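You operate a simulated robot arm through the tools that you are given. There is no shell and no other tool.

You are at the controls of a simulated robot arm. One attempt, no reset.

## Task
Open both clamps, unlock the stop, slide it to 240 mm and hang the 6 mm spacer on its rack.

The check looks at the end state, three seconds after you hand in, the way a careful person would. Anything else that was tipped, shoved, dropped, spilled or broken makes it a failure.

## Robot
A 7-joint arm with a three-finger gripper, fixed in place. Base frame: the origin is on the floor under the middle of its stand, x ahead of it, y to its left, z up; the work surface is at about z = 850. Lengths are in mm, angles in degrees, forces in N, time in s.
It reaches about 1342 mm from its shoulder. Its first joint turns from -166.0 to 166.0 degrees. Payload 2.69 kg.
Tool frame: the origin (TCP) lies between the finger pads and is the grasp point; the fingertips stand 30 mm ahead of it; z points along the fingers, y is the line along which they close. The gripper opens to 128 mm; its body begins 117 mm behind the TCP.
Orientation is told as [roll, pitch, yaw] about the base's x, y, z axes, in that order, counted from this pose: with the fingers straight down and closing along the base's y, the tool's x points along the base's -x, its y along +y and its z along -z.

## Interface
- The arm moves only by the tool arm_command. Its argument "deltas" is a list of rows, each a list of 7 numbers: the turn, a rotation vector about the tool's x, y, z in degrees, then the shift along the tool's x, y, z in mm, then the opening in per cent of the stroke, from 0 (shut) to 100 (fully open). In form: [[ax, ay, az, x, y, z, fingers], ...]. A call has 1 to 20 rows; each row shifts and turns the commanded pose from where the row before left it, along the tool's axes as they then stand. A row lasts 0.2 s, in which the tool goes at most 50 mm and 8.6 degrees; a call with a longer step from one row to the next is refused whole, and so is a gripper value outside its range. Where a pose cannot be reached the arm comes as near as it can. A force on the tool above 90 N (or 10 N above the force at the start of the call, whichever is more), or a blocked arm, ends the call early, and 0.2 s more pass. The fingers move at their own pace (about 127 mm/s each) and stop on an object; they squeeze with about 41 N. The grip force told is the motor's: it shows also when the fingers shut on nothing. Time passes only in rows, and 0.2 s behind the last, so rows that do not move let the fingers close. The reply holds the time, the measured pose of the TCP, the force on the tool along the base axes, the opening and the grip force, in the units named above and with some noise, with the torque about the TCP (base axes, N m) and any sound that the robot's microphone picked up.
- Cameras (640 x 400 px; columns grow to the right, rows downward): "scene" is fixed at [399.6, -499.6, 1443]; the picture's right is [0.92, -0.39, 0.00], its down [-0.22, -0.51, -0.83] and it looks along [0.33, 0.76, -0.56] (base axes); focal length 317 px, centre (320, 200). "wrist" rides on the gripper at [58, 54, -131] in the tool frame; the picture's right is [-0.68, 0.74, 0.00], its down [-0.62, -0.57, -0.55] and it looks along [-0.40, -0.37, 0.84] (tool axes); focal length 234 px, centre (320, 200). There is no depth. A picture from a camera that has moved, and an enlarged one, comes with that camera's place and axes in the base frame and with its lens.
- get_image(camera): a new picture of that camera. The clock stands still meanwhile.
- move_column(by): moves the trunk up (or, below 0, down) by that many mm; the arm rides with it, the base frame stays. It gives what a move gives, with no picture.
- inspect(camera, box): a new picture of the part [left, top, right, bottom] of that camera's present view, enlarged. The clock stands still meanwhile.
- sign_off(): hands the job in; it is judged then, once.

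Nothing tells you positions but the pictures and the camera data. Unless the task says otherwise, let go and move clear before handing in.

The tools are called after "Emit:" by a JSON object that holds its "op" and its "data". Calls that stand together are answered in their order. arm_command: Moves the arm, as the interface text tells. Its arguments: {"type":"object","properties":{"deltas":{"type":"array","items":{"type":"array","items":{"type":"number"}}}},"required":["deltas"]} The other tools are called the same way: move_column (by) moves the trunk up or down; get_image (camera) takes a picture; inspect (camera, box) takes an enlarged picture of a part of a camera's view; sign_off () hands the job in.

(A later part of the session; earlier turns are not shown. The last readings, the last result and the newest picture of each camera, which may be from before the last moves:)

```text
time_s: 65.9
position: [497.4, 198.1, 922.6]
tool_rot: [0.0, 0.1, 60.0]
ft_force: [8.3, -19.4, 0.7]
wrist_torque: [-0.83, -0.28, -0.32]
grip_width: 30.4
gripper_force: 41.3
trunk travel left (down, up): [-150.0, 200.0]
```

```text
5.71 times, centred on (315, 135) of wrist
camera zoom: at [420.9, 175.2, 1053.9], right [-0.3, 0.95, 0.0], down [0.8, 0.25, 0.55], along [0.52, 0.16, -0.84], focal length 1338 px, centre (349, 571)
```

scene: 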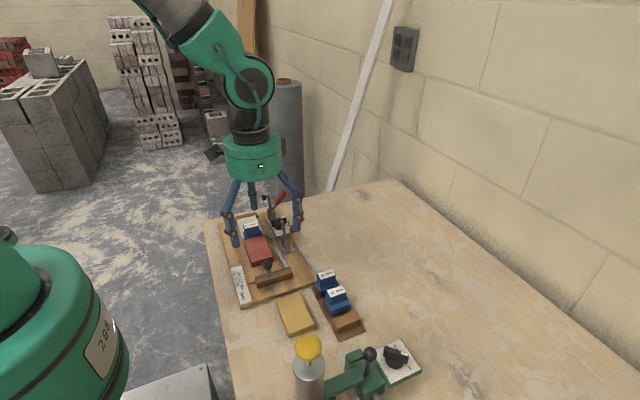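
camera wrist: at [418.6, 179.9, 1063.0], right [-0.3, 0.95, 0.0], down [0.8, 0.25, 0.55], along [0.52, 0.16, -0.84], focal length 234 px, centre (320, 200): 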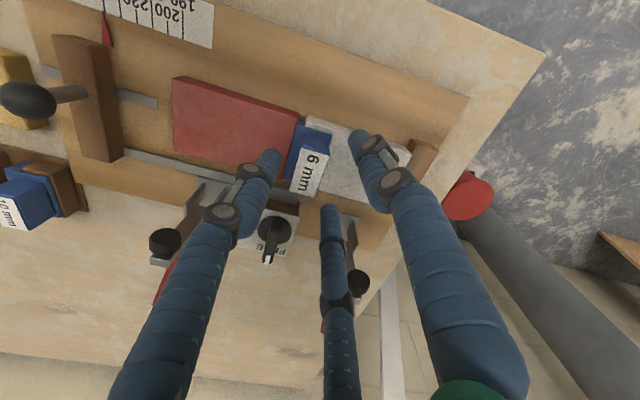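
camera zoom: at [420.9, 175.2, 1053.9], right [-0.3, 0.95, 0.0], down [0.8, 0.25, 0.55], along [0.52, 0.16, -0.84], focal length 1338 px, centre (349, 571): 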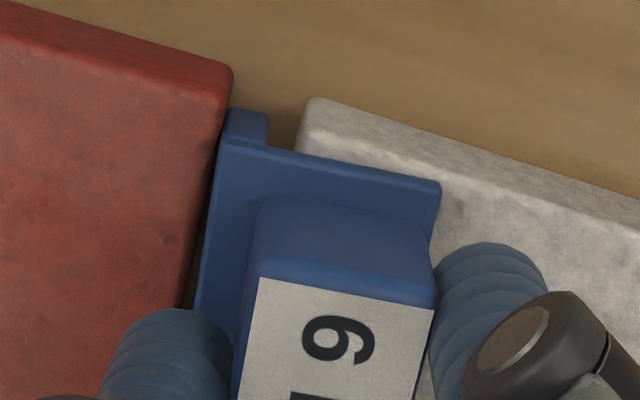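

The grip took hold but yawed the spacer about 4° counter-clockwise and turned the loose red block very slightly. I'll rotate back by that amount to straighten the spacer before lifting.

Emit:
{"op": "arm_command", "data": {"deltas": [[0, 0, 2, 0, 0, 0, 0], [0, 0, 2, 0, 0, 0, 0], [0, 0, 0, 0, 0, 0, 0]]}}

Emit:
{"op": "inspect", "data": {"camera": "wrist", "box": [280, 100, 350, 170]}}

Emit:
{"op": "get_image", "data": {"camera": "wrist"}}

```text
time_s: 66.7
position: [496.8, 199.4, 923.1]
tool_rot: [-0.1, 0.2, 55.9]
ft_force: [9.7, -21.3, 4.8]
wrist_torque: [-0.89, -0.39, -0.31]
grip_width: 28.9
gripper_force: 40.9
trunk travel left (down, up): [-150.0, 200.0]
```

```text
5.71 times, centred on (315, 135) of wrist
camera zoom: at [419.1, 180.3, 1053.8], right [-0.23, 0.97, 0.0], down [0.81, 0.19, 0.55], along [0.53, 0.13, -0.84], focal length 1338 px, centre (349, 571)
```

zoom: 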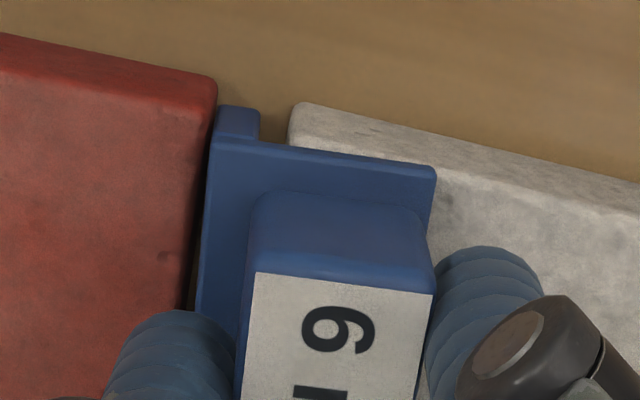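

```text
taken
camera wrist: at [419.1, 180.3, 1053.8], right [-0.23, 0.97, 0.0], down [0.81, 0.19, 0.55], along [0.53, 0.13, -0.84], focal length 234 px, centre (320, 200)
```

wrist: 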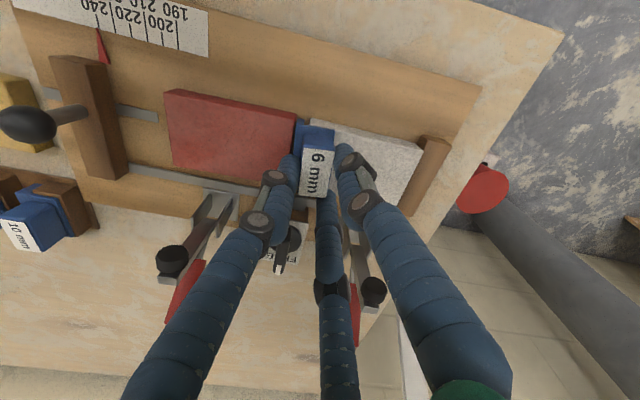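

The TCP sat too far toward +x, so one finger pushed on the end face and twisted the spacer. I'll let go and change to a more tolerant grip, with two fingers pinching the ±y faces and one on the −x end (yaw +90°).

Emit:
{"op": "arm_command", "data": {"deltas": [[0, 0, 0, 0, 0, 0, 30], [0, 0, 0, 0, 0, 0, 45], [0, 0, 0, 0, 0, 0, 45], [0, 0, 0, 0, 0, -20, 45], [0, 0, 0, 0, 0, -40, 45], [0, 0, -8.5, 0, 0, 0, 45], [0, 0, -8.5, 0, 0, 0, 45], [0, 0, -8.5, 0, 0, 0, 45], [0, 0, -8.5, 0, 0, 0, 45], [0, 0, 0, 0, 10, -20, 60]]}}

Emit:
{"op": "get_image", "data": {"camera": "wrist"}}

Emit:
{"op": "inspect", "data": {"camera": "wrist", "box": [240, 80, 380, 190]}}

Emit:
{"op": "inspect", "data": {"camera": "scene", "box": [225, 205, 285, 265]}}

```text
time_s: 68.9
position: [487.0, 199.8, 1003.2]
tool_rot: [0.0, 0.1, 90.1]
ft_force: [0.7, 0.0, -1.5]
wrist_torque: [-0.02, 0.04, -0.02]
grip_width: 77.0
gripper_force: 0.1
trunk travel left (down, up): [-150.0, 200.0]
```

```text
taken
camera wrist: at [433.6, 141.4, 1134.1], right [-0.74, 0.68, 0.0], down [0.56, 0.62, 0.55], along [0.37, 0.4, -0.84], focal length 234 px, centre (320, 200)
```

wrist: 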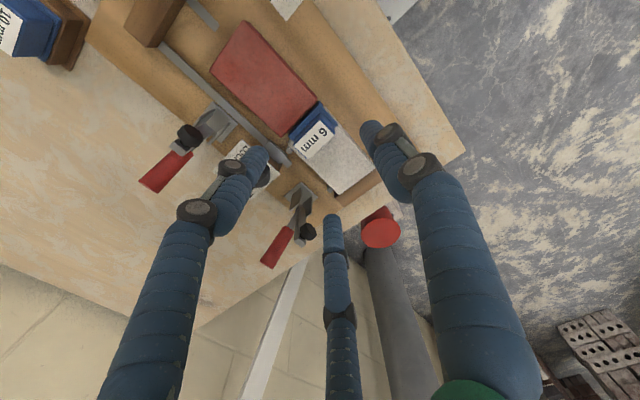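

```text
3.64 times, centred on (310, 135) of wrist
camera zoom: at [433.6, 141.4, 1134.1], right [-0.74, 0.68, 0.0], down [0.56, 0.62, 0.55], along [0.37, 0.4, -0.84], focal length 852 px, centre (356, 436)
```

zoom: 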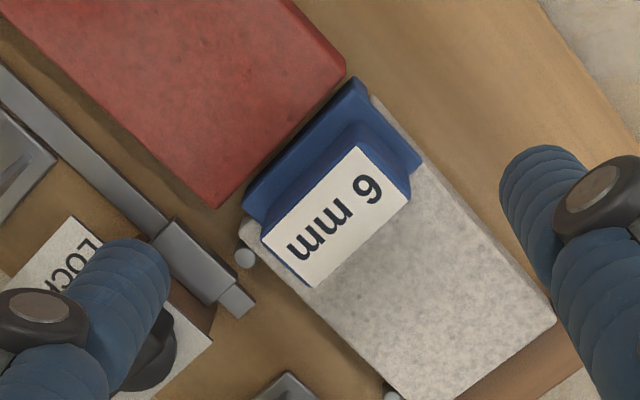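

```text
6.67 times, centred on (255, 235) of scene
camera zoom: at [399.6, -499.6, 1443.0], right [0.92, -0.39, 0.0], down [-0.22, -0.51, -0.83], along [0.33, 0.76, -0.56], focal length 2114 px, centre (753, -33)
```

zoom: 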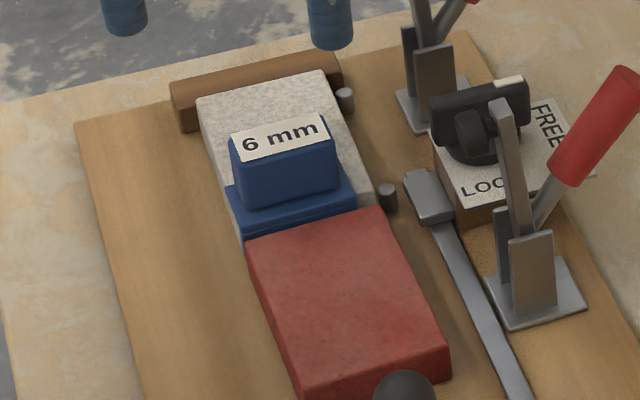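

The red block has turned about 2° and moved a few mm, and the spacer now sits straight. I'll re-approach with the pinch grip, placing the TCP about 9 mm to −x of the grip centre.

Emit:
{"op": "arm_command", "data": {"deltas": [[0, 0, 0, 3.5, 5, 20, 38], [0, 0, 0, 0, 0, 25, 38], [0, 0, 0, 0, 0, 20, 38]]}}

Emit:
{"op": "get_image", "data": {"camera": "wrist"}}

Emit:
{"op": "inspect", "data": {"camera": "wrist", "box": [240, 100, 400, 220]}}

```text
time_s: 69.7
position: [480.9, 195.9, 939.7]
tool_rot: [0.0, 0.1, 90.1]
ft_force: [-0.2, -0.3, -0.1]
wrist_torque: [0.0, -0.03, 0.04]
grip_width: 48.8
gripper_force: 0.0
trunk travel left (down, up): [-150.0, 200.0]
```

```text
taken
camera wrist: at [427.4, 138.7, 1069.0], right [-0.74, 0.68, 0.0], down [0.57, 0.62, 0.55], along [0.37, 0.4, -0.84], focal length 234 px, centre (320, 200)
```

wrist: 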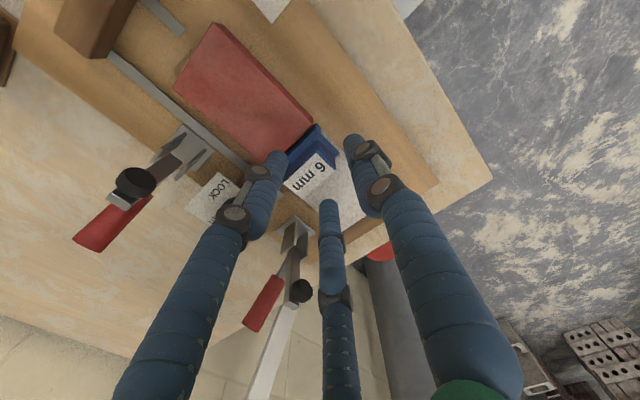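

```text
3.33 times, centred on (320, 160) of wrist
camera zoom: at [427.4, 138.7, 1069.0], right [-0.74, 0.68, 0.0], down [0.57, 0.62, 0.55], along [0.37, 0.4, -0.84], focal length 781 px, centre (320, 333)
```

zoom: 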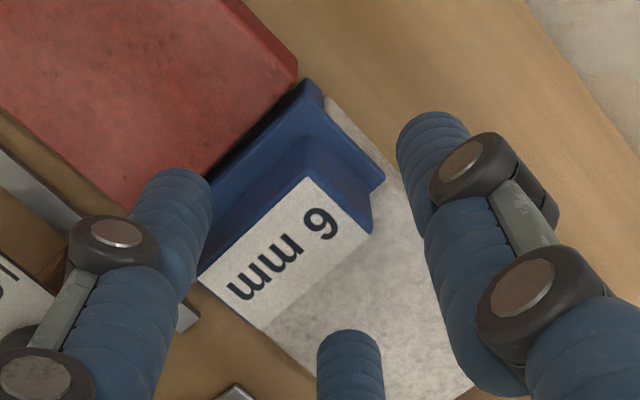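

Emit:
{"op": "arm_command", "data": {"deltas": [[0, 0, 0, -0.4, -1, 9, 38], [0, 0, 0, 0, 0, 9, 38]]}}

Emit:
{"op": "arm_command", "data": {"deltas": [[0, 0, 0, 0, 0, 0, 30], [0, 0, 0, 0, 0, 0, 25], [0, 0, 0, 0, 0, 0, 22]]}}

Emit:
{"op": "inspect", "data": {"camera": "wrist", "box": [240, 100, 400, 220]}}

Emit:
{"op": "inspect", "data": {"camera": "scene", "box": [225, 205, 285, 265]}}

```text
time_s: 70.3
position: [482.7, 196.3, 919.6]
tool_rot: [-0.1, 0.1, 89.9]
ft_force: [-0.5, 1.1, 0.6]
wrist_torque: [0.04, -0.02, -0.03]
grip_width: 48.8
gripper_force: 0.1
trunk travel left (down, up): [-150.0, 200.0]
```

```text
time_s: 71.1
position: [482.4, 196.2, 920.1]
tool_rot: [-0.1, 0.0, 90.1]
ft_force: [1.2, -4.2, 1.5]
wrist_torque: [-0.12, -0.04, 0.02]
grip_width: 31.1
gripper_force: 1.9
trunk travel left (down, up): [-150.0, 200.0]
```

```text
3.33 times, centred on (320, 160) of wrist
camera zoom: at [429.0, 138.3, 1051.3], right [-0.74, 0.68, 0.0], down [0.57, 0.62, 0.55], along [0.37, 0.4, -0.84], focal length 781 px, centre (320, 333)
```

zoom: 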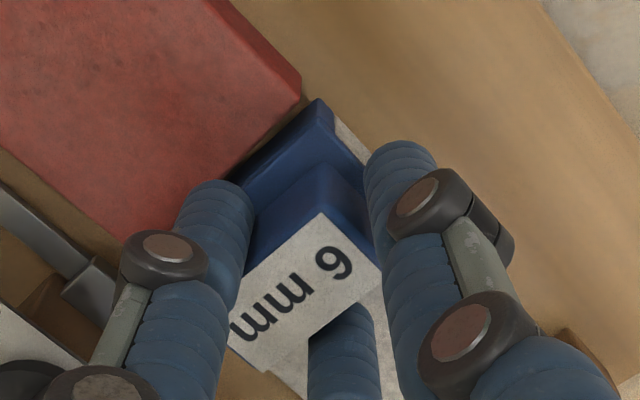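

```text
6.67 times, centred on (255, 235) of scene
camera zoom: at [399.6, -499.6, 1443.0], right [0.92, -0.39, 0.0], down [-0.22, -0.51, -0.83], along [0.33, 0.76, -0.56], focal length 2114 px, centre (753, -33)
```

zoom: 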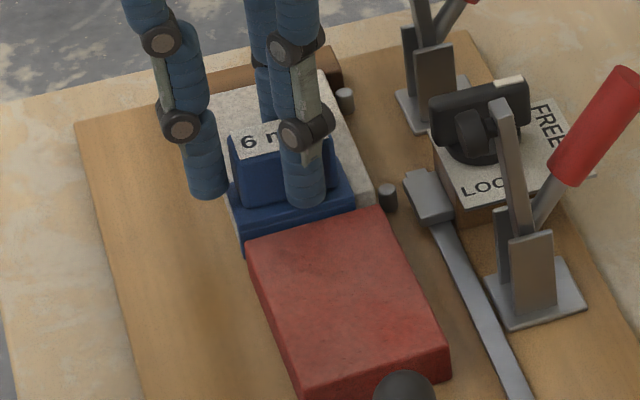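

Emit:
{"op": "arm_command", "data": {"deltas": [[0, 0, 0, 1.0, 0, 0, 22], [0, 0, 0, 0, 0, 0, 20]]}}

Emit:
{"op": "arm_command", "data": {"deltas": [[0, 0, 0, 0.6, 0, 0, 18], [0, 0, 0, 0, 0, 0, 10], [0, 0, 0, 0, 0, 0, 0]]}}

Emit:
{"op": "inspect", "data": {"camera": "wrist", "box": [240, 100, 400, 220]}}

Emit:
{"op": "inspect", "data": {"camera": "scene", "box": [225, 205, 285, 265]}}

```text
time_s: 71.7
position: [482.6, 195.0, 919.5]
tool_rot: [-0.1, 0.1, 90.1]
ft_force: [1.0, -4.7, 0.8]
wrist_torque: [-0.12, -0.1, -0.04]
grip_width: 28.5
gripper_force: 1.8
trunk travel left (down, up): [-150.0, 200.0]
```

```text
time_s: 72.5
position: [482.2, 195.2, 920.0]
tool_rot: [0.0, 0.1, 90.0]
ft_force: [1.5, -2.8, 2.0]
wrist_torque: [-0.05, -0.05, -0.03]
grip_width: 25.3
gripper_force: 41.1
trunk travel left (down, up): [-150.0, 200.0]
```

```text
3.33 times, centred on (320, 160) of wrist
camera zoom: at [429.0, 136.8, 1050.8], right [-0.74, 0.68, 0.0], down [0.57, 0.62, 0.55], along [0.37, 0.4, -0.84], focal length 781 px, centre (320, 333)
```

zoom: 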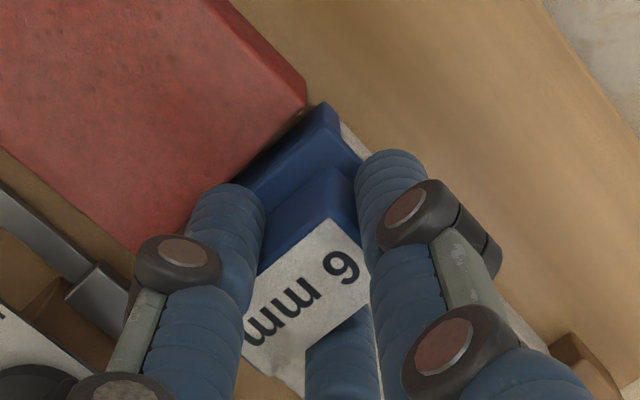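

```text
6.67 times, centred on (255, 235) of scene
camera zoom: at [399.6, -499.6, 1443.0], right [0.92, -0.39, 0.0], down [-0.22, -0.51, -0.83], along [0.33, 0.76, -0.56], focal length 2114 px, centre (753, -33)
```

zoom: 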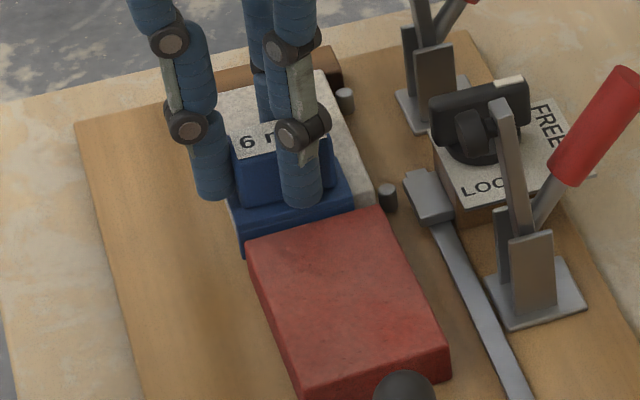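

This grip is clean, with forces near zero and the red block unmoved. I'll lift straight up slowly.

Emit:
{"op": "arm_command", "data": {"deltas": [[0, 0, 0, 0, 0, -3, 0], [0, 0, 0, 0, 0, -4, 0], [0, 0, 0, 0, 0, -4, 0]]}}

Emit:
{"op": "inspect", "data": {"camera": "scene", "box": [225, 205, 285, 265]}}

Emit:
{"op": "arm_command", "data": {"deltas": [[0, 0, 0, 0, 0, -5, 0], [0, 0, 0, 0, 0, -8, 0], [0, 0, 0, 0, 0, -10, 0], [0, 0, 0, 0, 0, -15, 0], [0, 0, 0, 0, 0, -20, 0], [0, 0, 0, 0, 0, -30, 0]]}}

Emit:
{"op": "inspect", "data": {"camera": "scene", "box": [220, 180, 320, 270]}}

Emit:
{"op": "get_image", "data": {"camera": "wrist"}}

```text
time_s: 73.3
position: [483.5, 194.7, 929.4]
tool_rot: [0.0, 0.1, 90.0]
ft_force: [-0.6, -5.2, -1.3]
wrist_torque: [-0.27, 0.05, -0.05]
grip_width: 25.4
gripper_force: 40.8
trunk travel left (down, up): [-150.0, 200.0]
```

```text
6.67 times, centred on (255, 235) of scene
camera zoom: at [399.6, -499.6, 1443.0], right [0.92, -0.39, 0.0], down [-0.22, -0.51, -0.83], along [0.33, 0.76, -0.56], focal length 2114 px, centre (753, -33)
```

zoom: 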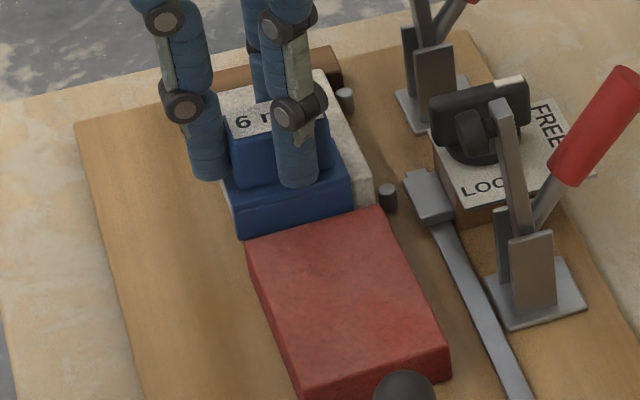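

```text
time_s: 74.7
position: [482.5, 194.3, 1019.2]
tool_rot: [0.0, 0.1, 90.0]
ft_force: [0.4, 0.6, -1.2]
wrist_torque: [0.01, 0.03, 0.02]
grip_width: 25.7
gripper_force: 40.9
trunk travel left (down, up): [-150.0, 200.0]
```

```text
4.44 times, centred on (270, 225) of scene
camera zoom: at [399.6, -499.6, 1443.0], right [0.92, -0.39, 0.0], down [-0.22, -0.51, -0.83], along [0.33, 0.76, -0.56], focal length 1410 px, centre (542, 89)
```

zoom: 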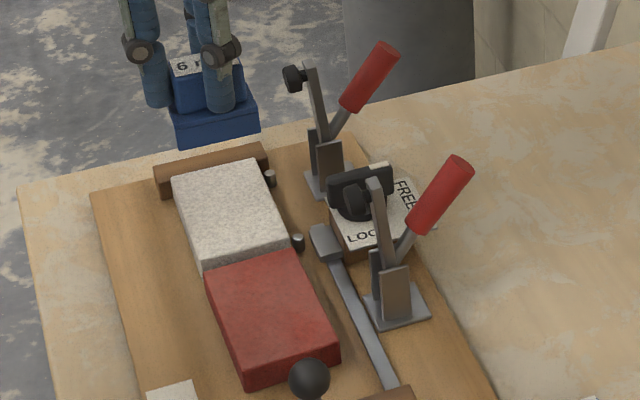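

```text
taken
camera wrist: at [429.3, 136.7, 1151.1], right [-0.74, 0.68, 0.0], down [0.57, 0.62, 0.55], along [0.37, 0.4, -0.84], focal length 234 px, centre (320, 200)
```

wrist: 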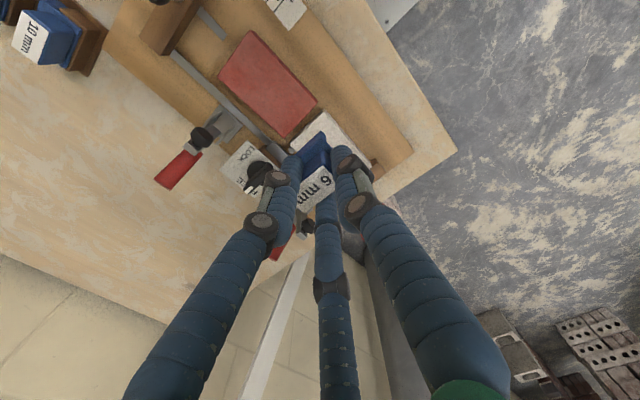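

The spacer is up and the blocks stayed put. I'll carry it high, clear of the open clamps, to above the empty ridge at about (612, −144).

Emit:
{"op": "arm_command", "data": {"deltas": [[0, 0, 0, 0, 0, -15, 0], [0, 0, 0, 0, 0, -15, 0], [0, 0, 0, 20, -7, 0, 0], [0, 0, 0, 33, -12, 0, 0], [0, 0, 0, 33, -12, 0, 0], [0, 0, 0, 33, -12, 0, 0], [0, 0, 0, 33, -12, 0, 0], [0, 0, 0, 33, -12, 0, 0], [0, 0, 0, 33, -12, 0, 0], [0, 0, 0, 33, -12, 0, 0], [0, 0, 0, 33, -12, 0, 0], [0, 0, 0, 33, -12, 0, 0], [0, 0, 0, 21, -6.5, 0, 0]]}}

Emit:
{"op": "get_image", "data": {"camera": "wrist"}}

Emit:
{"op": "inspect", "data": {"camera": "scene", "box": [290, 200, 400, 350]}}

```text
time_s: 77.5
position: [604.4, -144.1, 1049.1]
tool_rot: [0.0, 0.1, 90.1]
ft_force: [0.3, -0.2, -0.3]
wrist_torque: [0.01, 0.01, 0.04]
grip_width: 25.3
gripper_force: 40.9
trunk travel left (down, up): [-150.0, 200.0]
```

```text
taken
camera wrist: at [551.1, -202.3, 1180.3], right [-0.74, 0.68, 0.0], down [0.57, 0.62, 0.55], along [0.37, 0.4, -0.84], focal length 234 px, centre (320, 200)
```

wrist: 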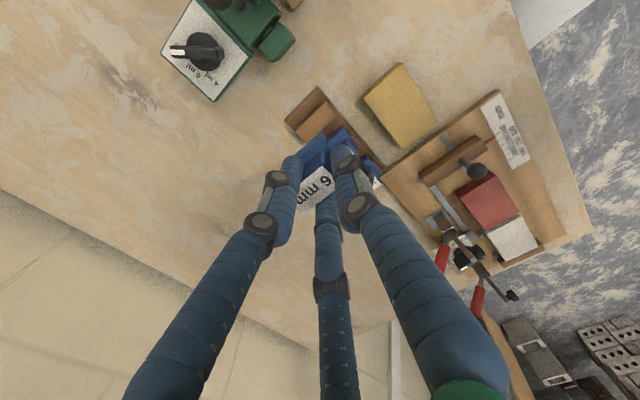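

```text
2.67 times, centred on (345, 275) of scene
camera zoom: at [399.6, -499.6, 1443.0], right [0.92, -0.39, 0.0], down [-0.22, -0.51, -0.83], along [0.33, 0.76, -0.56], focal length 846 px, centre (253, 0)
```

zoom: 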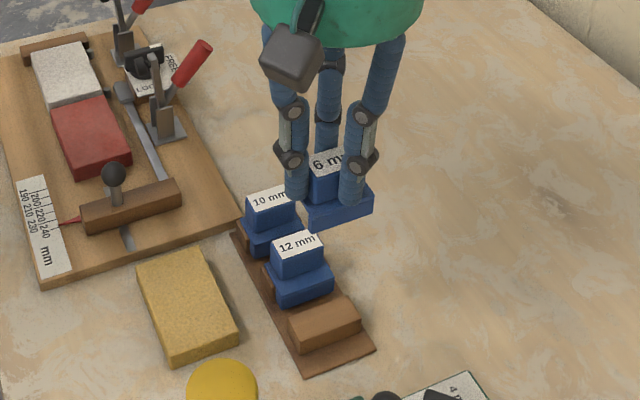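

Emit:
{"op": "inspect", "data": {"camera": "wrist", "box": [270, 75, 390, 205]}}

Emit:
{"op": "inspect", "data": {"camera": "scene", "box": [312, 225, 372, 290]}}

```text
3.08 times, centred on (330, 140) of wrist
camera zoom: at [551.1, -202.3, 1180.3], right [-0.74, 0.68, 0.0], down [0.57, 0.62, 0.55], along [0.37, 0.4, -0.84], focal length 720 px, centre (289, 385)
```

zoom: 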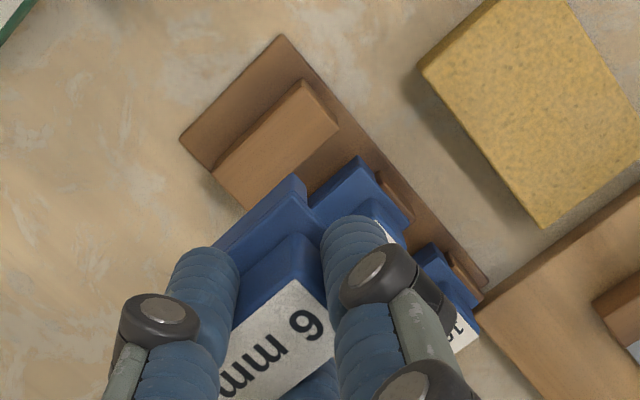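

```text
6.15 times, centred on (342, 258) of scene
camera zoom: at [399.6, -499.6, 1443.0], right [0.92, -0.39, 0.0], down [-0.22, -0.51, -0.83], along [0.33, 0.76, -0.56], focal length 1952 px, centre (185, -154)
```

zoom: 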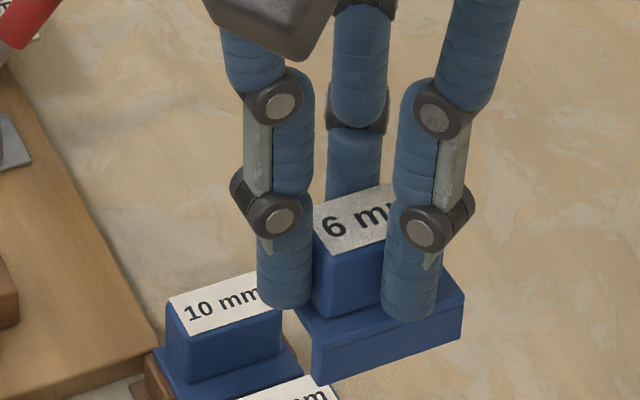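

The spacer hangs straight above the ridge. The ridge's −y face measures between −153 and −157 in different views, so I'll come down 5 mm further out and find the face by gentle touch.

Emit:
{"op": "arm_command", "data": {"deltas": [[0, 0, 0, 5, 0, 20, 0], [0, 0, 0, 0, 0, 30, 0], [0, 0, 0, 0, 0, 30, 0], [0, 0, 0, 0, 0, 20, 0]]}}

Emit:
{"op": "inspect", "data": {"camera": "scene", "box": [312, 255, 382, 340]}}

Emit:
{"op": "inspect", "data": {"camera": "wrist", "box": [260, 75, 400, 205]}}

Emit:
{"op": "get_image", "data": {"camera": "scene"}}

```text
time_s: 78.5
position: [603.3, -149.3, 950.5]
tool_rot: [0.0, 0.1, 90.1]
ft_force: [-0.4, 0.3, -0.4]
wrist_torque: [0.02, 0.02, 0.0]
grip_width: 24.8
gripper_force: 41.2
trunk travel left (down, up): [-150.0, 200.0]
```

```text
4.71 times, centred on (347, 298) of scene
camera zoom: at [399.6, -499.6, 1443.0], right [0.92, -0.39, 0.0], down [-0.22, -0.51, -0.83], along [0.33, 0.76, -0.56], focal length 1492 px, centre (193, -259)
```

zoom: 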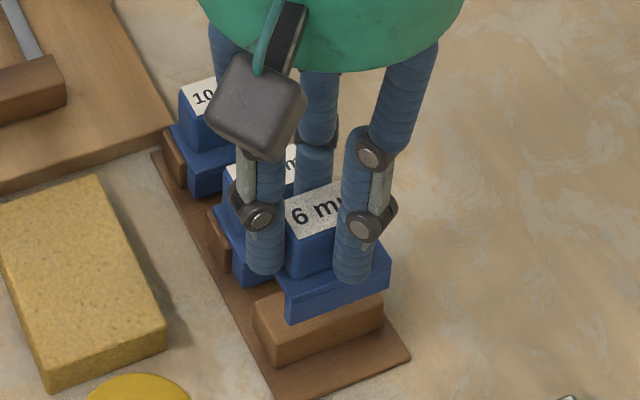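

```text
3.08 times, centred on (330, 140) of wrist
camera zoom: at [550.0, -207.1, 1080.7], right [-0.74, 0.68, 0.0], down [0.57, 0.62, 0.55], along [0.37, 0.4, -0.84], focal length 720 px, centre (289, 385)
```

zoom: 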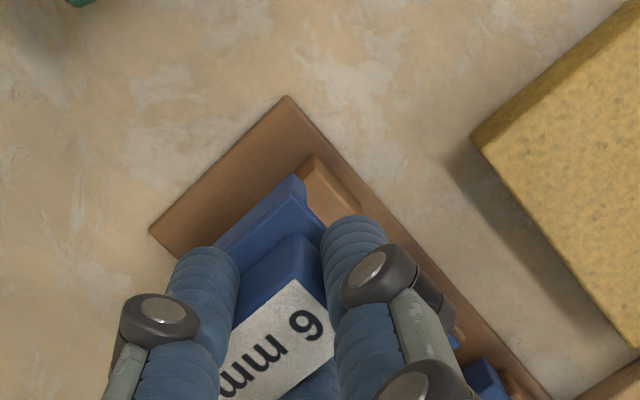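

```text
taken
```

scene: 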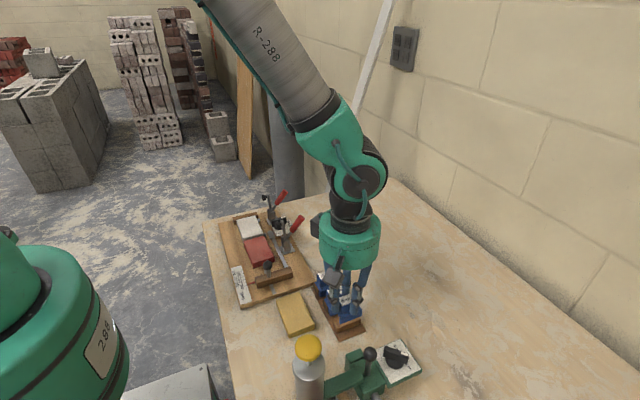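

Emit:
{"op": "inspect", "data": {"camera": "wrist", "box": [300, 115, 350, 155]}}

Emit:
{"op": "inspect", "data": {"camera": "scene", "box": [332, 295, 382, 345]}}

```text
10.00 times, centred on (325, 135) of wrist
camera zoom: at [550.0, -207.1, 1080.7], right [-0.74, 0.68, 0.0], down [0.57, 0.62, 0.55], along [0.37, 0.4, -0.84], focal length 2342 px, centre (270, 850)
```

zoom: 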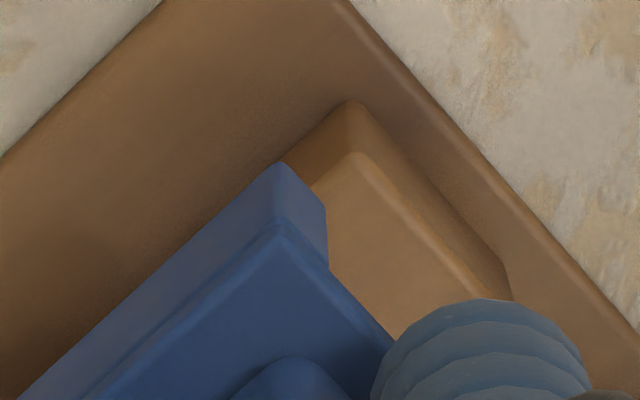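

```text
8.00 times, centred on (357, 320) of scene
camera zoom: at [399.6, -499.6, 1443.0], right [0.92, -0.39, 0.0], down [-0.22, -0.51, -0.83], along [0.33, 0.76, -0.56], focal length 2537 px, centre (24, -760)
```

zoom: 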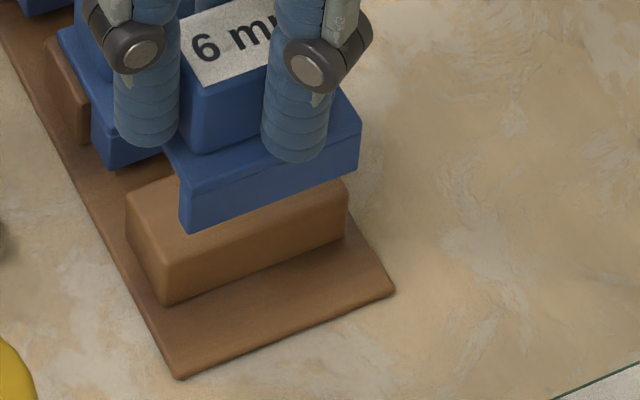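

The blade is about 3–4 mm in front of the ridge face and still above it. I'll lower slowly and watch for contact.

Emit:
{"op": "arm_command", "data": {"deltas": [[0, 0, 0, 0, 0, 5, 0], [0, 0, 0, 0, 0, 5, 0], [0, 0, 0, 0, 0, 4, 0]]}}

Emit:
{"op": "arm_command", "data": {"deltas": [[0, 0, 0, 0, 0, 3, 0], [0, 0, 0, 0, 0, 3, 0], [0, 0, 0, 0, 0, 3, 0]]}}

Emit:
{"op": "inspect", "data": {"camera": "scene", "box": [332, 295, 382, 345]}}

Emit:
{"op": "inspect", "data": {"camera": "wrist", "box": [295, 115, 345, 155]}}

```text
time_s: 79.3
position: [603.8, -149.2, 935.2]
tool_rot: [-0.1, 0.1, 90.1]
ft_force: [0.6, -0.2, 0.4]
wrist_torque: [-0.02, 0.02, -0.01]
grip_width: 25.2
gripper_force: 40.5
trunk travel left (down, up): [-150.0, 200.0]
```

```text
time_s: 80.1
position: [603.3, -149.7, 928.6]
tool_rot: [0.0, 0.2, 90.1]
ft_force: [0.0, 0.6, -0.5]
wrist_torque: [0.01, 0.01, 0.0]
grip_width: 25.3
gripper_force: 41.0
trunk travel left (down, up): [-150.0, 200.0]
```

```text
8.00 times, centred on (357, 320) of scene
camera zoom: at [399.6, -499.6, 1443.0], right [0.92, -0.39, 0.0], down [-0.22, -0.51, -0.83], along [0.33, 0.76, -0.56], focal length 2537 px, centre (24, -760)
```

zoom: 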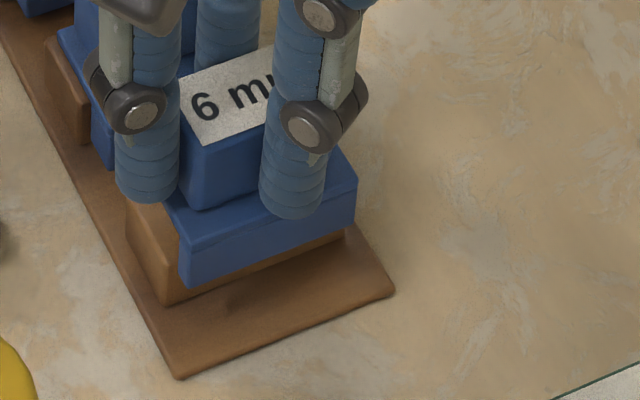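

```text
10.00 times, centred on (320, 135) of wrist
camera zoom: at [550.8, -206.9, 1057.9], right [-0.74, 0.68, 0.0], down [0.57, 0.62, 0.55], along [0.37, 0.4, -0.84], focal length 2342 px, centre (320, 850)
```

zoom: 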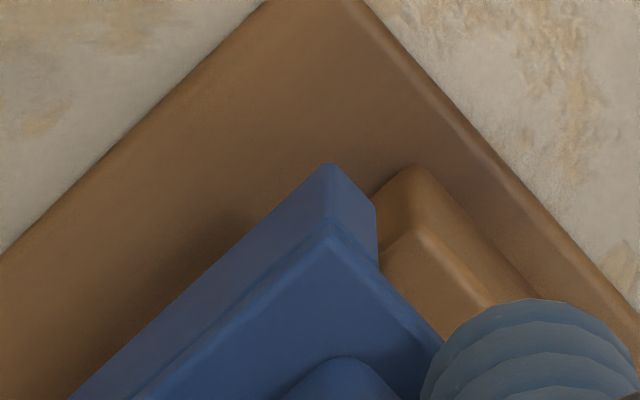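

Emit:
{"op": "arm_command", "data": {"deltas": [[0, 0, 0, 0, 0, 3, 0], [0, 0, 0, 0, 0, 3, 0]]}}

Emit:
{"op": "arm_command", "data": {"deltas": [[0, 0, 0, 0, 0, 2, 0], [0, 0, 0, 0, 0, 2, 0]]}}

Emit:
{"op": "inspect", "data": {"camera": "scene", "box": [322, 285, 382, 345]}}

```text
time_s: 80.7
position: [604.3, -148.4, 921.6]
tool_rot: [-0.1, 0.1, 90.0]
ft_force: [0.0, 0.1, -0.8]
wrist_torque: [0.01, 0.0, -0.04]
grip_width: 25.2
gripper_force: 40.8
trunk travel left (down, up): [-150.0, 200.0]
```

```text
time_s: 81.3
position: [603.8, -147.9, 917.7]
tool_rot: [-0.1, 0.1, 89.9]
ft_force: [0.9, -0.3, 0.0]
wrist_torque: [0.01, 0.02, 0.0]
grip_width: 25.2
gripper_force: 41.0
trunk travel left (down, up): [-150.0, 200.0]
```

```text
6.67 times, centred on (352, 315) of scene
camera zoom: at [399.6, -499.6, 1443.0], right [0.92, -0.39, 0.0], down [-0.22, -0.51, -0.83], along [0.33, 0.76, -0.56], focal length 2114 px, centre (107, -567)
```

zoom: 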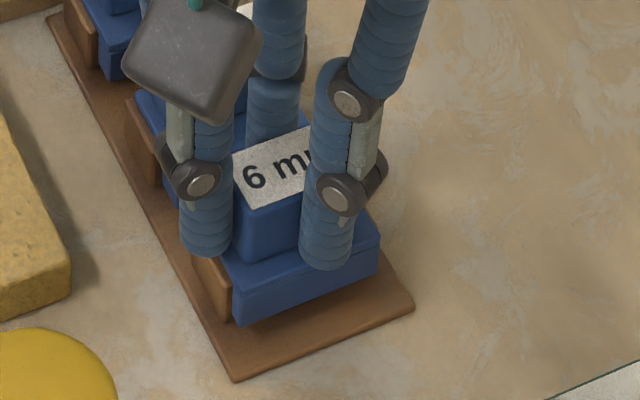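

No contact yet at TCP z≈918, and the blade is beside the ridge. I'll close most of the gap in +y with light steps.

Emit:
{"op": "arm_command", "data": {"deltas": [[0, 0, 0, -1, 0, 0, 0], [0, 0, 0, -1, 0, 0, 0]]}}

Emit:
{"op": "inspect", "data": {"camera": "wrist", "box": [295, 115, 345, 155]}}

```text
time_s: 81.9
position: [604.6, -148.1, 916.2]
tool_rot: [0.0, 0.1, 90.1]
ft_force: [-0.3, -0.4, -0.3]
wrist_torque: [-0.05, 0.02, -0.02]
grip_width: 25.0
gripper_force: 41.2
trunk travel left (down, up): [-150.0, 200.0]
```

```text
10.00 times, centred on (320, 135) of wrist
camera zoom: at [550.6, -204.2, 1047.3], right [-0.74, 0.68, 0.0], down [0.57, 0.62, 0.55], along [0.37, 0.4, -0.84], focal length 2342 px, centre (320, 850)
```

zoom: 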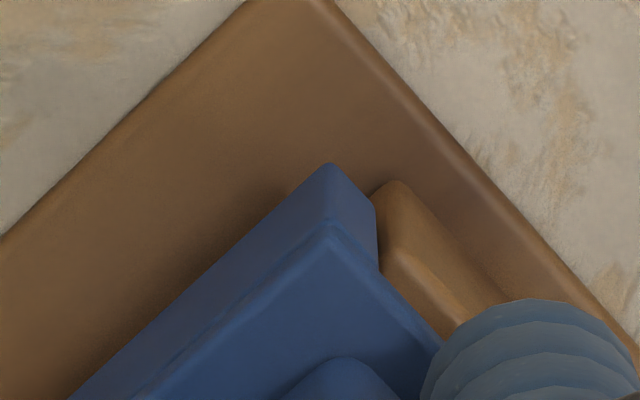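

The blade is now within about 1 mm of the ridge face with no force. I'll lower until the flange rests on the ridge.

Emit:
{"op": "arm_command", "data": {"deltas": [[0, 0, 0, 0, 0, 1, 0], [0, 0, 0, 0, 0, 1, 0]]}}

Emit:
{"op": "arm_command", "data": {"deltas": [[0, 0, 0, 0, 0, 1, 0], [0, 0, 0, 0, 0, 1, 0]]}}

```text
time_s: 82.5
position: [603.8, -146.3, 914.1]
tool_rot: [-0.1, 0.1, 90.1]
ft_force: [-0.5, -0.1, -0.5]
wrist_torque: [-0.02, 0.0, -0.05]
grip_width: 25.2
gripper_force: 41.1
trunk travel left (down, up): [-150.0, 200.0]
```

```text
time_s: 83.1
position: [604.1, -147.7, 913.5]
tool_rot: [0.0, 0.1, 90.0]
ft_force: [-0.8, 0.4, 0.0]
wrist_torque: [0.0, -0.03, 0.01]
grip_width: 24.8
gripper_force: 41.2
trunk travel left (down, up): [-150.0, 200.0]
```

Emit:
{"op": "arm_command", "data": {"deltas": [[0, 0, 0, 0, 0, 1, 0], [0, 0, 0, 0, 0, 1, 0]]}}

Emit:
{"op": "inspect", "data": {"camera": "scene", "box": [332, 295, 372, 335]}}

Emit:
{"op": "inspect", "data": {"camera": "wrist", "box": [295, 115, 345, 155]}}

```text
time_s: 83.7
position: [603.8, -147.2, 910.8]
tool_rot: [0.0, 0.1, 90.0]
ft_force: [-0.5, 0.0, -0.6]
wrist_torque: [-0.01, 0.0, 0.01]
grip_width: 24.9
gripper_force: 40.6
trunk travel left (down, up): [-150.0, 200.0]
```

```text
10.00 times, centred on (352, 315) of scene
camera zoom: at [399.6, -499.6, 1443.0], right [0.92, -0.39, 0.0], down [-0.22, -0.51, -0.83], along [0.33, 0.76, -0.56], focal length 3171 px, centre (0, -950)
```

zoom: 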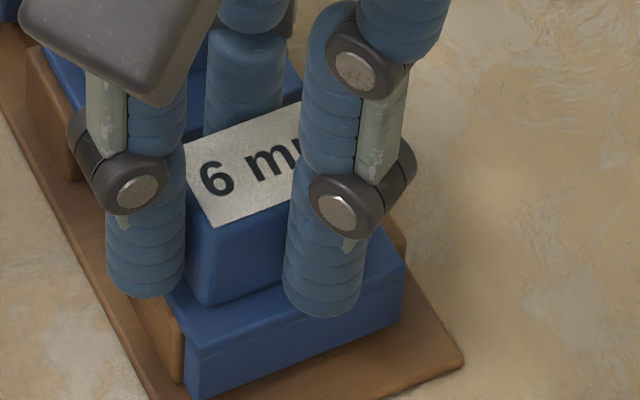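

```text
10.00 times, centred on (320, 135) of wrist
camera zoom: at [550.4, -205.0, 1041.6], right [-0.74, 0.68, 0.0], down [0.57, 0.62, 0.55], along [0.37, 0.4, -0.84], focal length 2342 px, centre (320, 850)
```

zoom: 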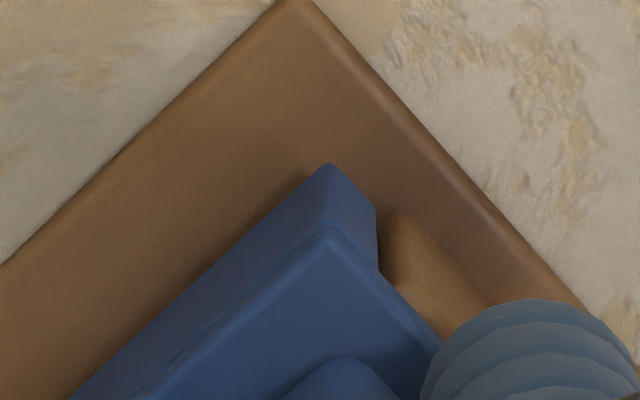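

Emit:
{"op": "arm_command", "data": {"deltas": [[0, 0, 0, 0, 0, 1, 0], [0, 0, 0, 0, 0, 1, 0]]}}

Emit:
{"op": "arm_command", "data": {"deltas": [[0, 0, 0, 0, 0, 1, 0], [0, 0, 0, 0, 0, 0.5, 0]]}}

```text
time_s: 84.3
position: [603.6, -148.0, 910.3]
tool_rot: [-0.3, 0.2, 90.0]
ft_force: [-5.7, -0.4, 24.2]
wrist_torque: [0.02, 0.28, 0.01]
grip_width: 24.9
gripper_force: 40.8
trunk travel left (down, up): [-150.0, 200.0]
```

```text
time_s: 84.9
position: [604.5, -146.9, 909.6]
tool_rot: [-0.2, 0.2, 90.0]
ft_force: [-1.4, -3.4, 35.7]
wrist_torque: [-0.05, -0.18, -0.02]
grip_width: 25.1
gripper_force: 41.0
trunk travel left (down, up): [-150.0, 200.0]
```

Contact came at TCP z≈910: the spacer is seated. I'll relieve the pressing force, check, and then release gently.

Emit:
{"op": "arm_command", "data": {"deltas": [[0, 0, 0, 0, 0, -1.5, 0], [0, 0, 0, 0, 0, -0.7, 0]]}}

Emit:
{"op": "inspect", "data": {"camera": "scene", "box": [322, 280, 372, 335]}}

Emit:
{"op": "inspect", "data": {"camera": "wrist", "box": [280, 100, 400, 200]}}

```text
time_s: 85.5
position: [603.3, -146.6, 909.9]
tool_rot: [-0.1, 0.1, 90.0]
ft_force: [6.6, -2.8, 19.6]
wrist_torque: [-0.04, -0.58, -0.05]
grip_width: 25.1
gripper_force: 40.6
trunk travel left (down, up): [-150.0, 200.0]
```

```text
7.27 times, centred on (347, 308) of scene
camera zoom: at [399.6, -499.6, 1443.0], right [0.92, -0.39, 0.0], down [-0.22, -0.51, -0.83], along [0.33, 0.76, -0.56], focal length 2306 px, centre (124, -582)
```

zoom: 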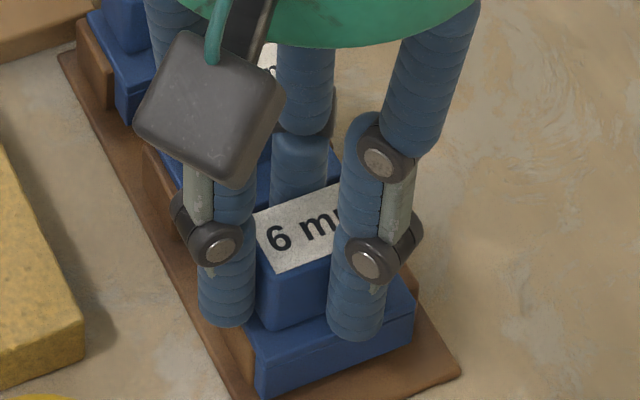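

```text
4.00 times, centred on (340, 150) of wrist
camera zoom: at [549.7, -204.4, 1040.3], right [-0.74, 0.68, 0.0], down [0.57, 0.62, 0.55], along [0.37, 0.4, -0.84], focal length 937 px, centre (240, 400)
```

zoom: 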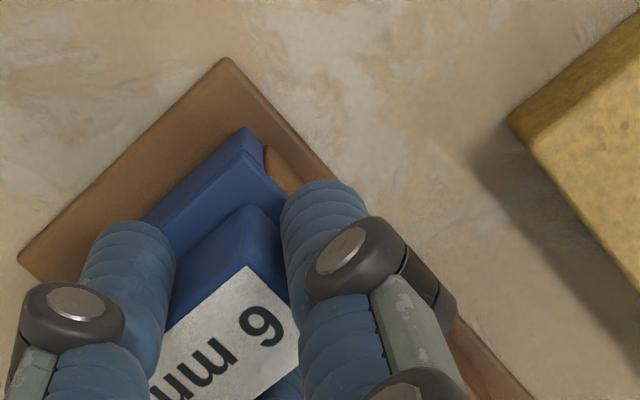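

Emit:
{"op": "arm_command", "data": {"deltas": [[0, 0, 0, 0, 0, -1.2, 0], [0, 0, 0, 0, 0, 0, 0]]}}

Emit:
{"op": "arm_command", "data": {"deltas": [[0, 0, 0, 0, 0, 0, 22], [0, 0, 0, 0, 0, 0, 27], [0, 0, 0, 0, 0, 0, 32], [0, 0, 0, 0, 0, 0, 32]]}}

Emit:
{"op": "inspect", "data": {"camera": "scene", "box": [322, 280, 372, 335]}}

Emit:
{"op": "inspect", "data": {"camera": "wrist", "box": [260, 100, 400, 220]}}

```text
time_s: 86.1
position: [602.0, -145.9, 910.3]
tool_rot: [0.1, 0.1, 90.0]
ft_force: [0.5, -1.5, 7.4]
wrist_torque: [-0.05, -0.28, -0.07]
grip_width: 25.0
gripper_force: 41.2
trunk travel left (down, up): [-150.0, 200.0]
```

```text
time_s: 87.1
position: [605.0, -146.0, 910.8]
tool_rot: [0.0, 0.1, 89.9]
ft_force: [0.1, 1.1, 0.6]
wrist_torque: [-0.01, -0.01, -0.02]
grip_width: 40.7
gripper_force: 0.0
trunk travel left (down, up): [-150.0, 200.0]
```

```text
7.27 times, centred on (347, 308) of scene
camera zoom: at [399.6, -499.6, 1443.0], right [0.92, -0.39, 0.0], down [-0.22, -0.51, -0.83], along [0.33, 0.76, -0.56], focal length 2306 px, centre (124, -582)
```

zoom: 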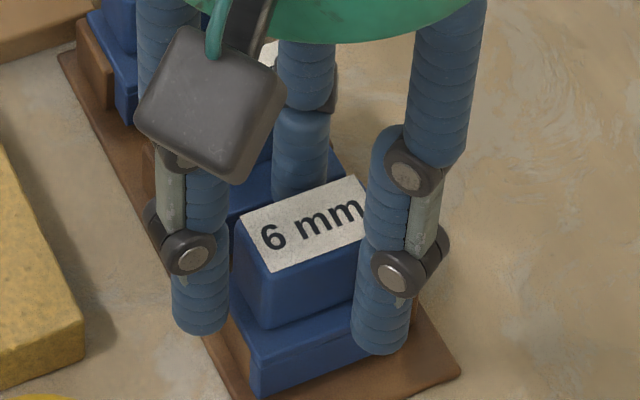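

```text
3.33 times, centred on (330, 160) of wrist
camera zoom: at [550.1, -204.1, 1041.4], right [-0.74, 0.68, 0.0], down [0.57, 0.62, 0.55], along [0.37, 0.4, -0.84], focal length 781 px, centre (287, 333)
```

zoom: 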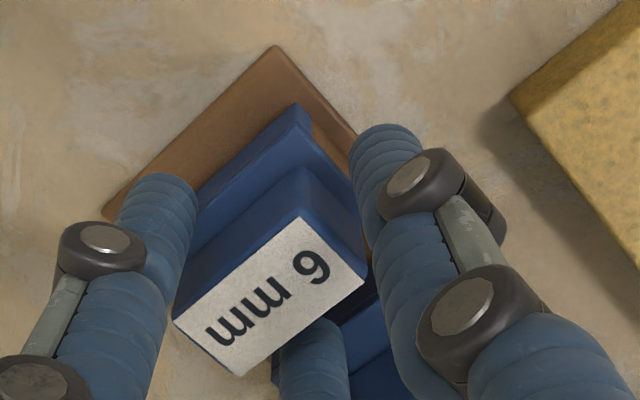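

The fingers are clear and the spacer stays on the ridge. I'll rise straight up and inspect.

Emit:
{"op": "arm_command", "data": {"deltas": [[0, 0, 0, 0, 0, -10, 32], [0, 0, 0, 0, 0, -20, 32], [0, 0, 0, 0, 0, -40, 32], [0, 0, 0, 0, 0, -45, 32], [0, 0, 0, 0, 0, -45, 60], [0, 0, 0, 0, 0, -40, 100]]}}

Emit:
{"op": "get_image", "data": {"camera": "wrist"}}

Emit:
{"op": "inspect", "data": {"camera": "scene", "box": [312, 270, 372, 340]}}

Emit:
{"op": "get_image", "data": {"camera": "scene"}}

```text
time_s: 88.5
position: [603.8, -146.0, 1110.2]
tool_rot: [0.0, 0.1, 90.0]
ft_force: [0.0, 0.5, -0.2]
wrist_torque: [-0.04, 0.01, -0.01]
grip_width: 128.2
gripper_force: 0.1
trunk travel left (down, up): [-150.0, 200.0]
```

```text
taken
camera wrist: at [550.7, -203.0, 1240.5], right [-0.74, 0.68, 0.0], down [0.57, 0.62, 0.55], along [0.37, 0.4, -0.84], focal length 234 px, centre (320, 200)
```

wrist: 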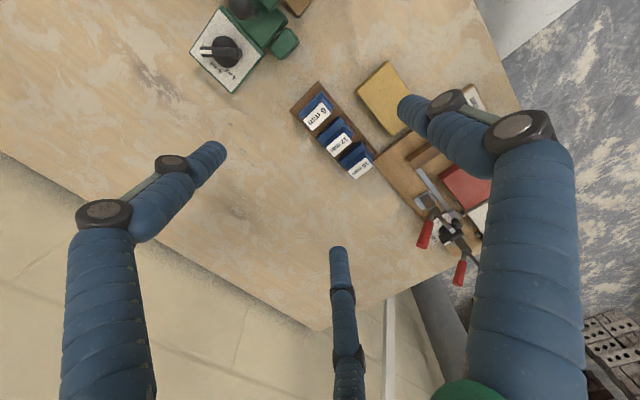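

```text
5.71 times, centred on (342, 305) of scene
camera zoom: at [399.6, -499.6, 1443.0], right [0.92, -0.39, 0.0], down [-0.22, -0.51, -0.83], along [0.33, 0.76, -0.56], focal length 1812 px, centre (194, -400)
```

zoom: 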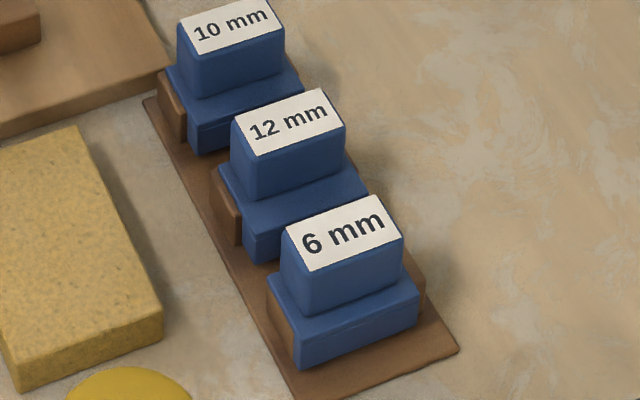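

```text
taken
```

scene: 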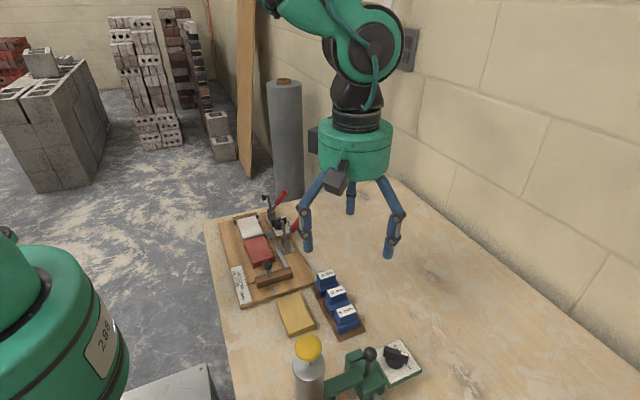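

The 6 mm spacer hangs on its ridge like its neighbours. Now I'll check the fixture's final state closely.

Emit:
{"op": "inspect", "data": {"camera": "scene", "box": [215, 185, 325, 310]}}

Emit:
{"op": "inspect", "data": {"camera": "scene", "box": [232, 205, 292, 265]}}

Emit:
{"op": "inspect", "data": {"camera": "scene", "box": [240, 266, 264, 286]}}

Emit:
{"op": "inspect", "data": {"camera": "wrist", "box": [280, 70, 390, 190]}}

```text
3.20 times, centred on (270, 248) of scene
camera zoom: at [399.6, -499.6, 1443.0], right [0.92, -0.39, 0.0], down [-0.22, -0.51, -0.83], along [0.33, 0.76, -0.56], focal length 1015 px, centre (480, 48)
```

zoom: 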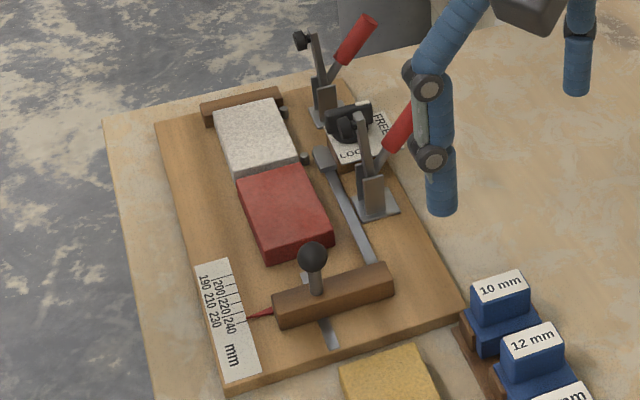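

```text
6.67 times, centred on (262, 235) of scene
camera zoom: at [399.6, -499.6, 1443.0], right [0.92, -0.39, 0.0], down [-0.22, -0.51, -0.83], along [0.33, 0.76, -0.56], focal length 2114 px, centre (707, -33)
```

zoom: 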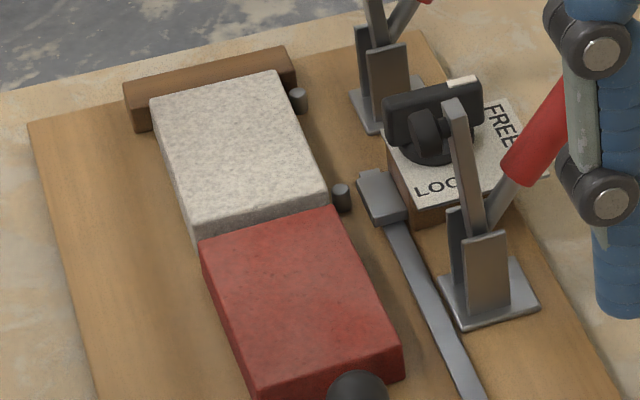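

```text
16.00 times, centred on (252, 276) of scene
camera zoom: at [399.6, -499.6, 1443.0], right [0.92, -0.39, 0.0], down [-0.22, -0.51, -0.83], along [0.33, 0.76, -0.56], focal length 5074 px, centre (1408, -1016)
```

zoom: 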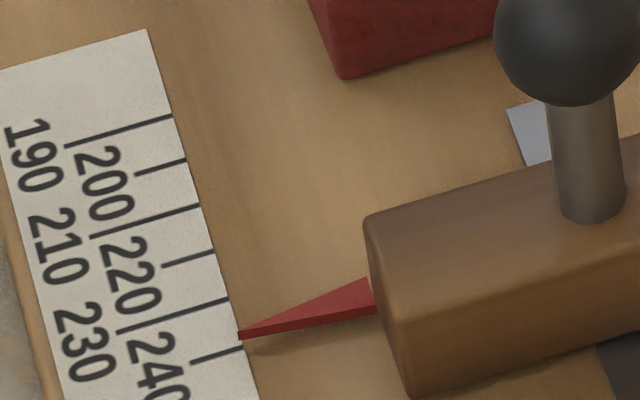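

```text
3.33 times, centred on (335, 130) of wrist
camera zoom: at [550.7, -203.0, 1240.5], right [-0.74, 0.68, 0.0], down [0.57, 0.62, 0.55], along [0.37, 0.4, -0.84], focal length 781 px, centre (270, 433)
```

zoom: 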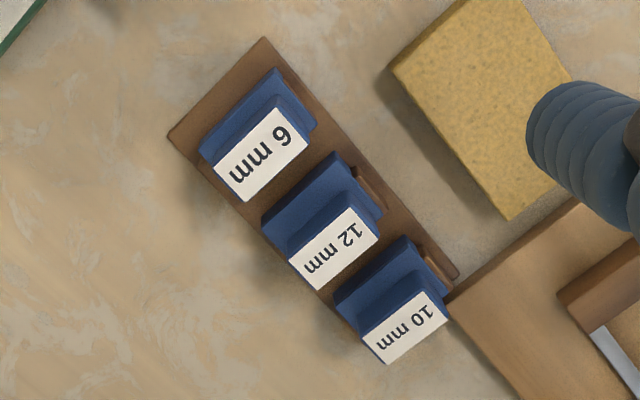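

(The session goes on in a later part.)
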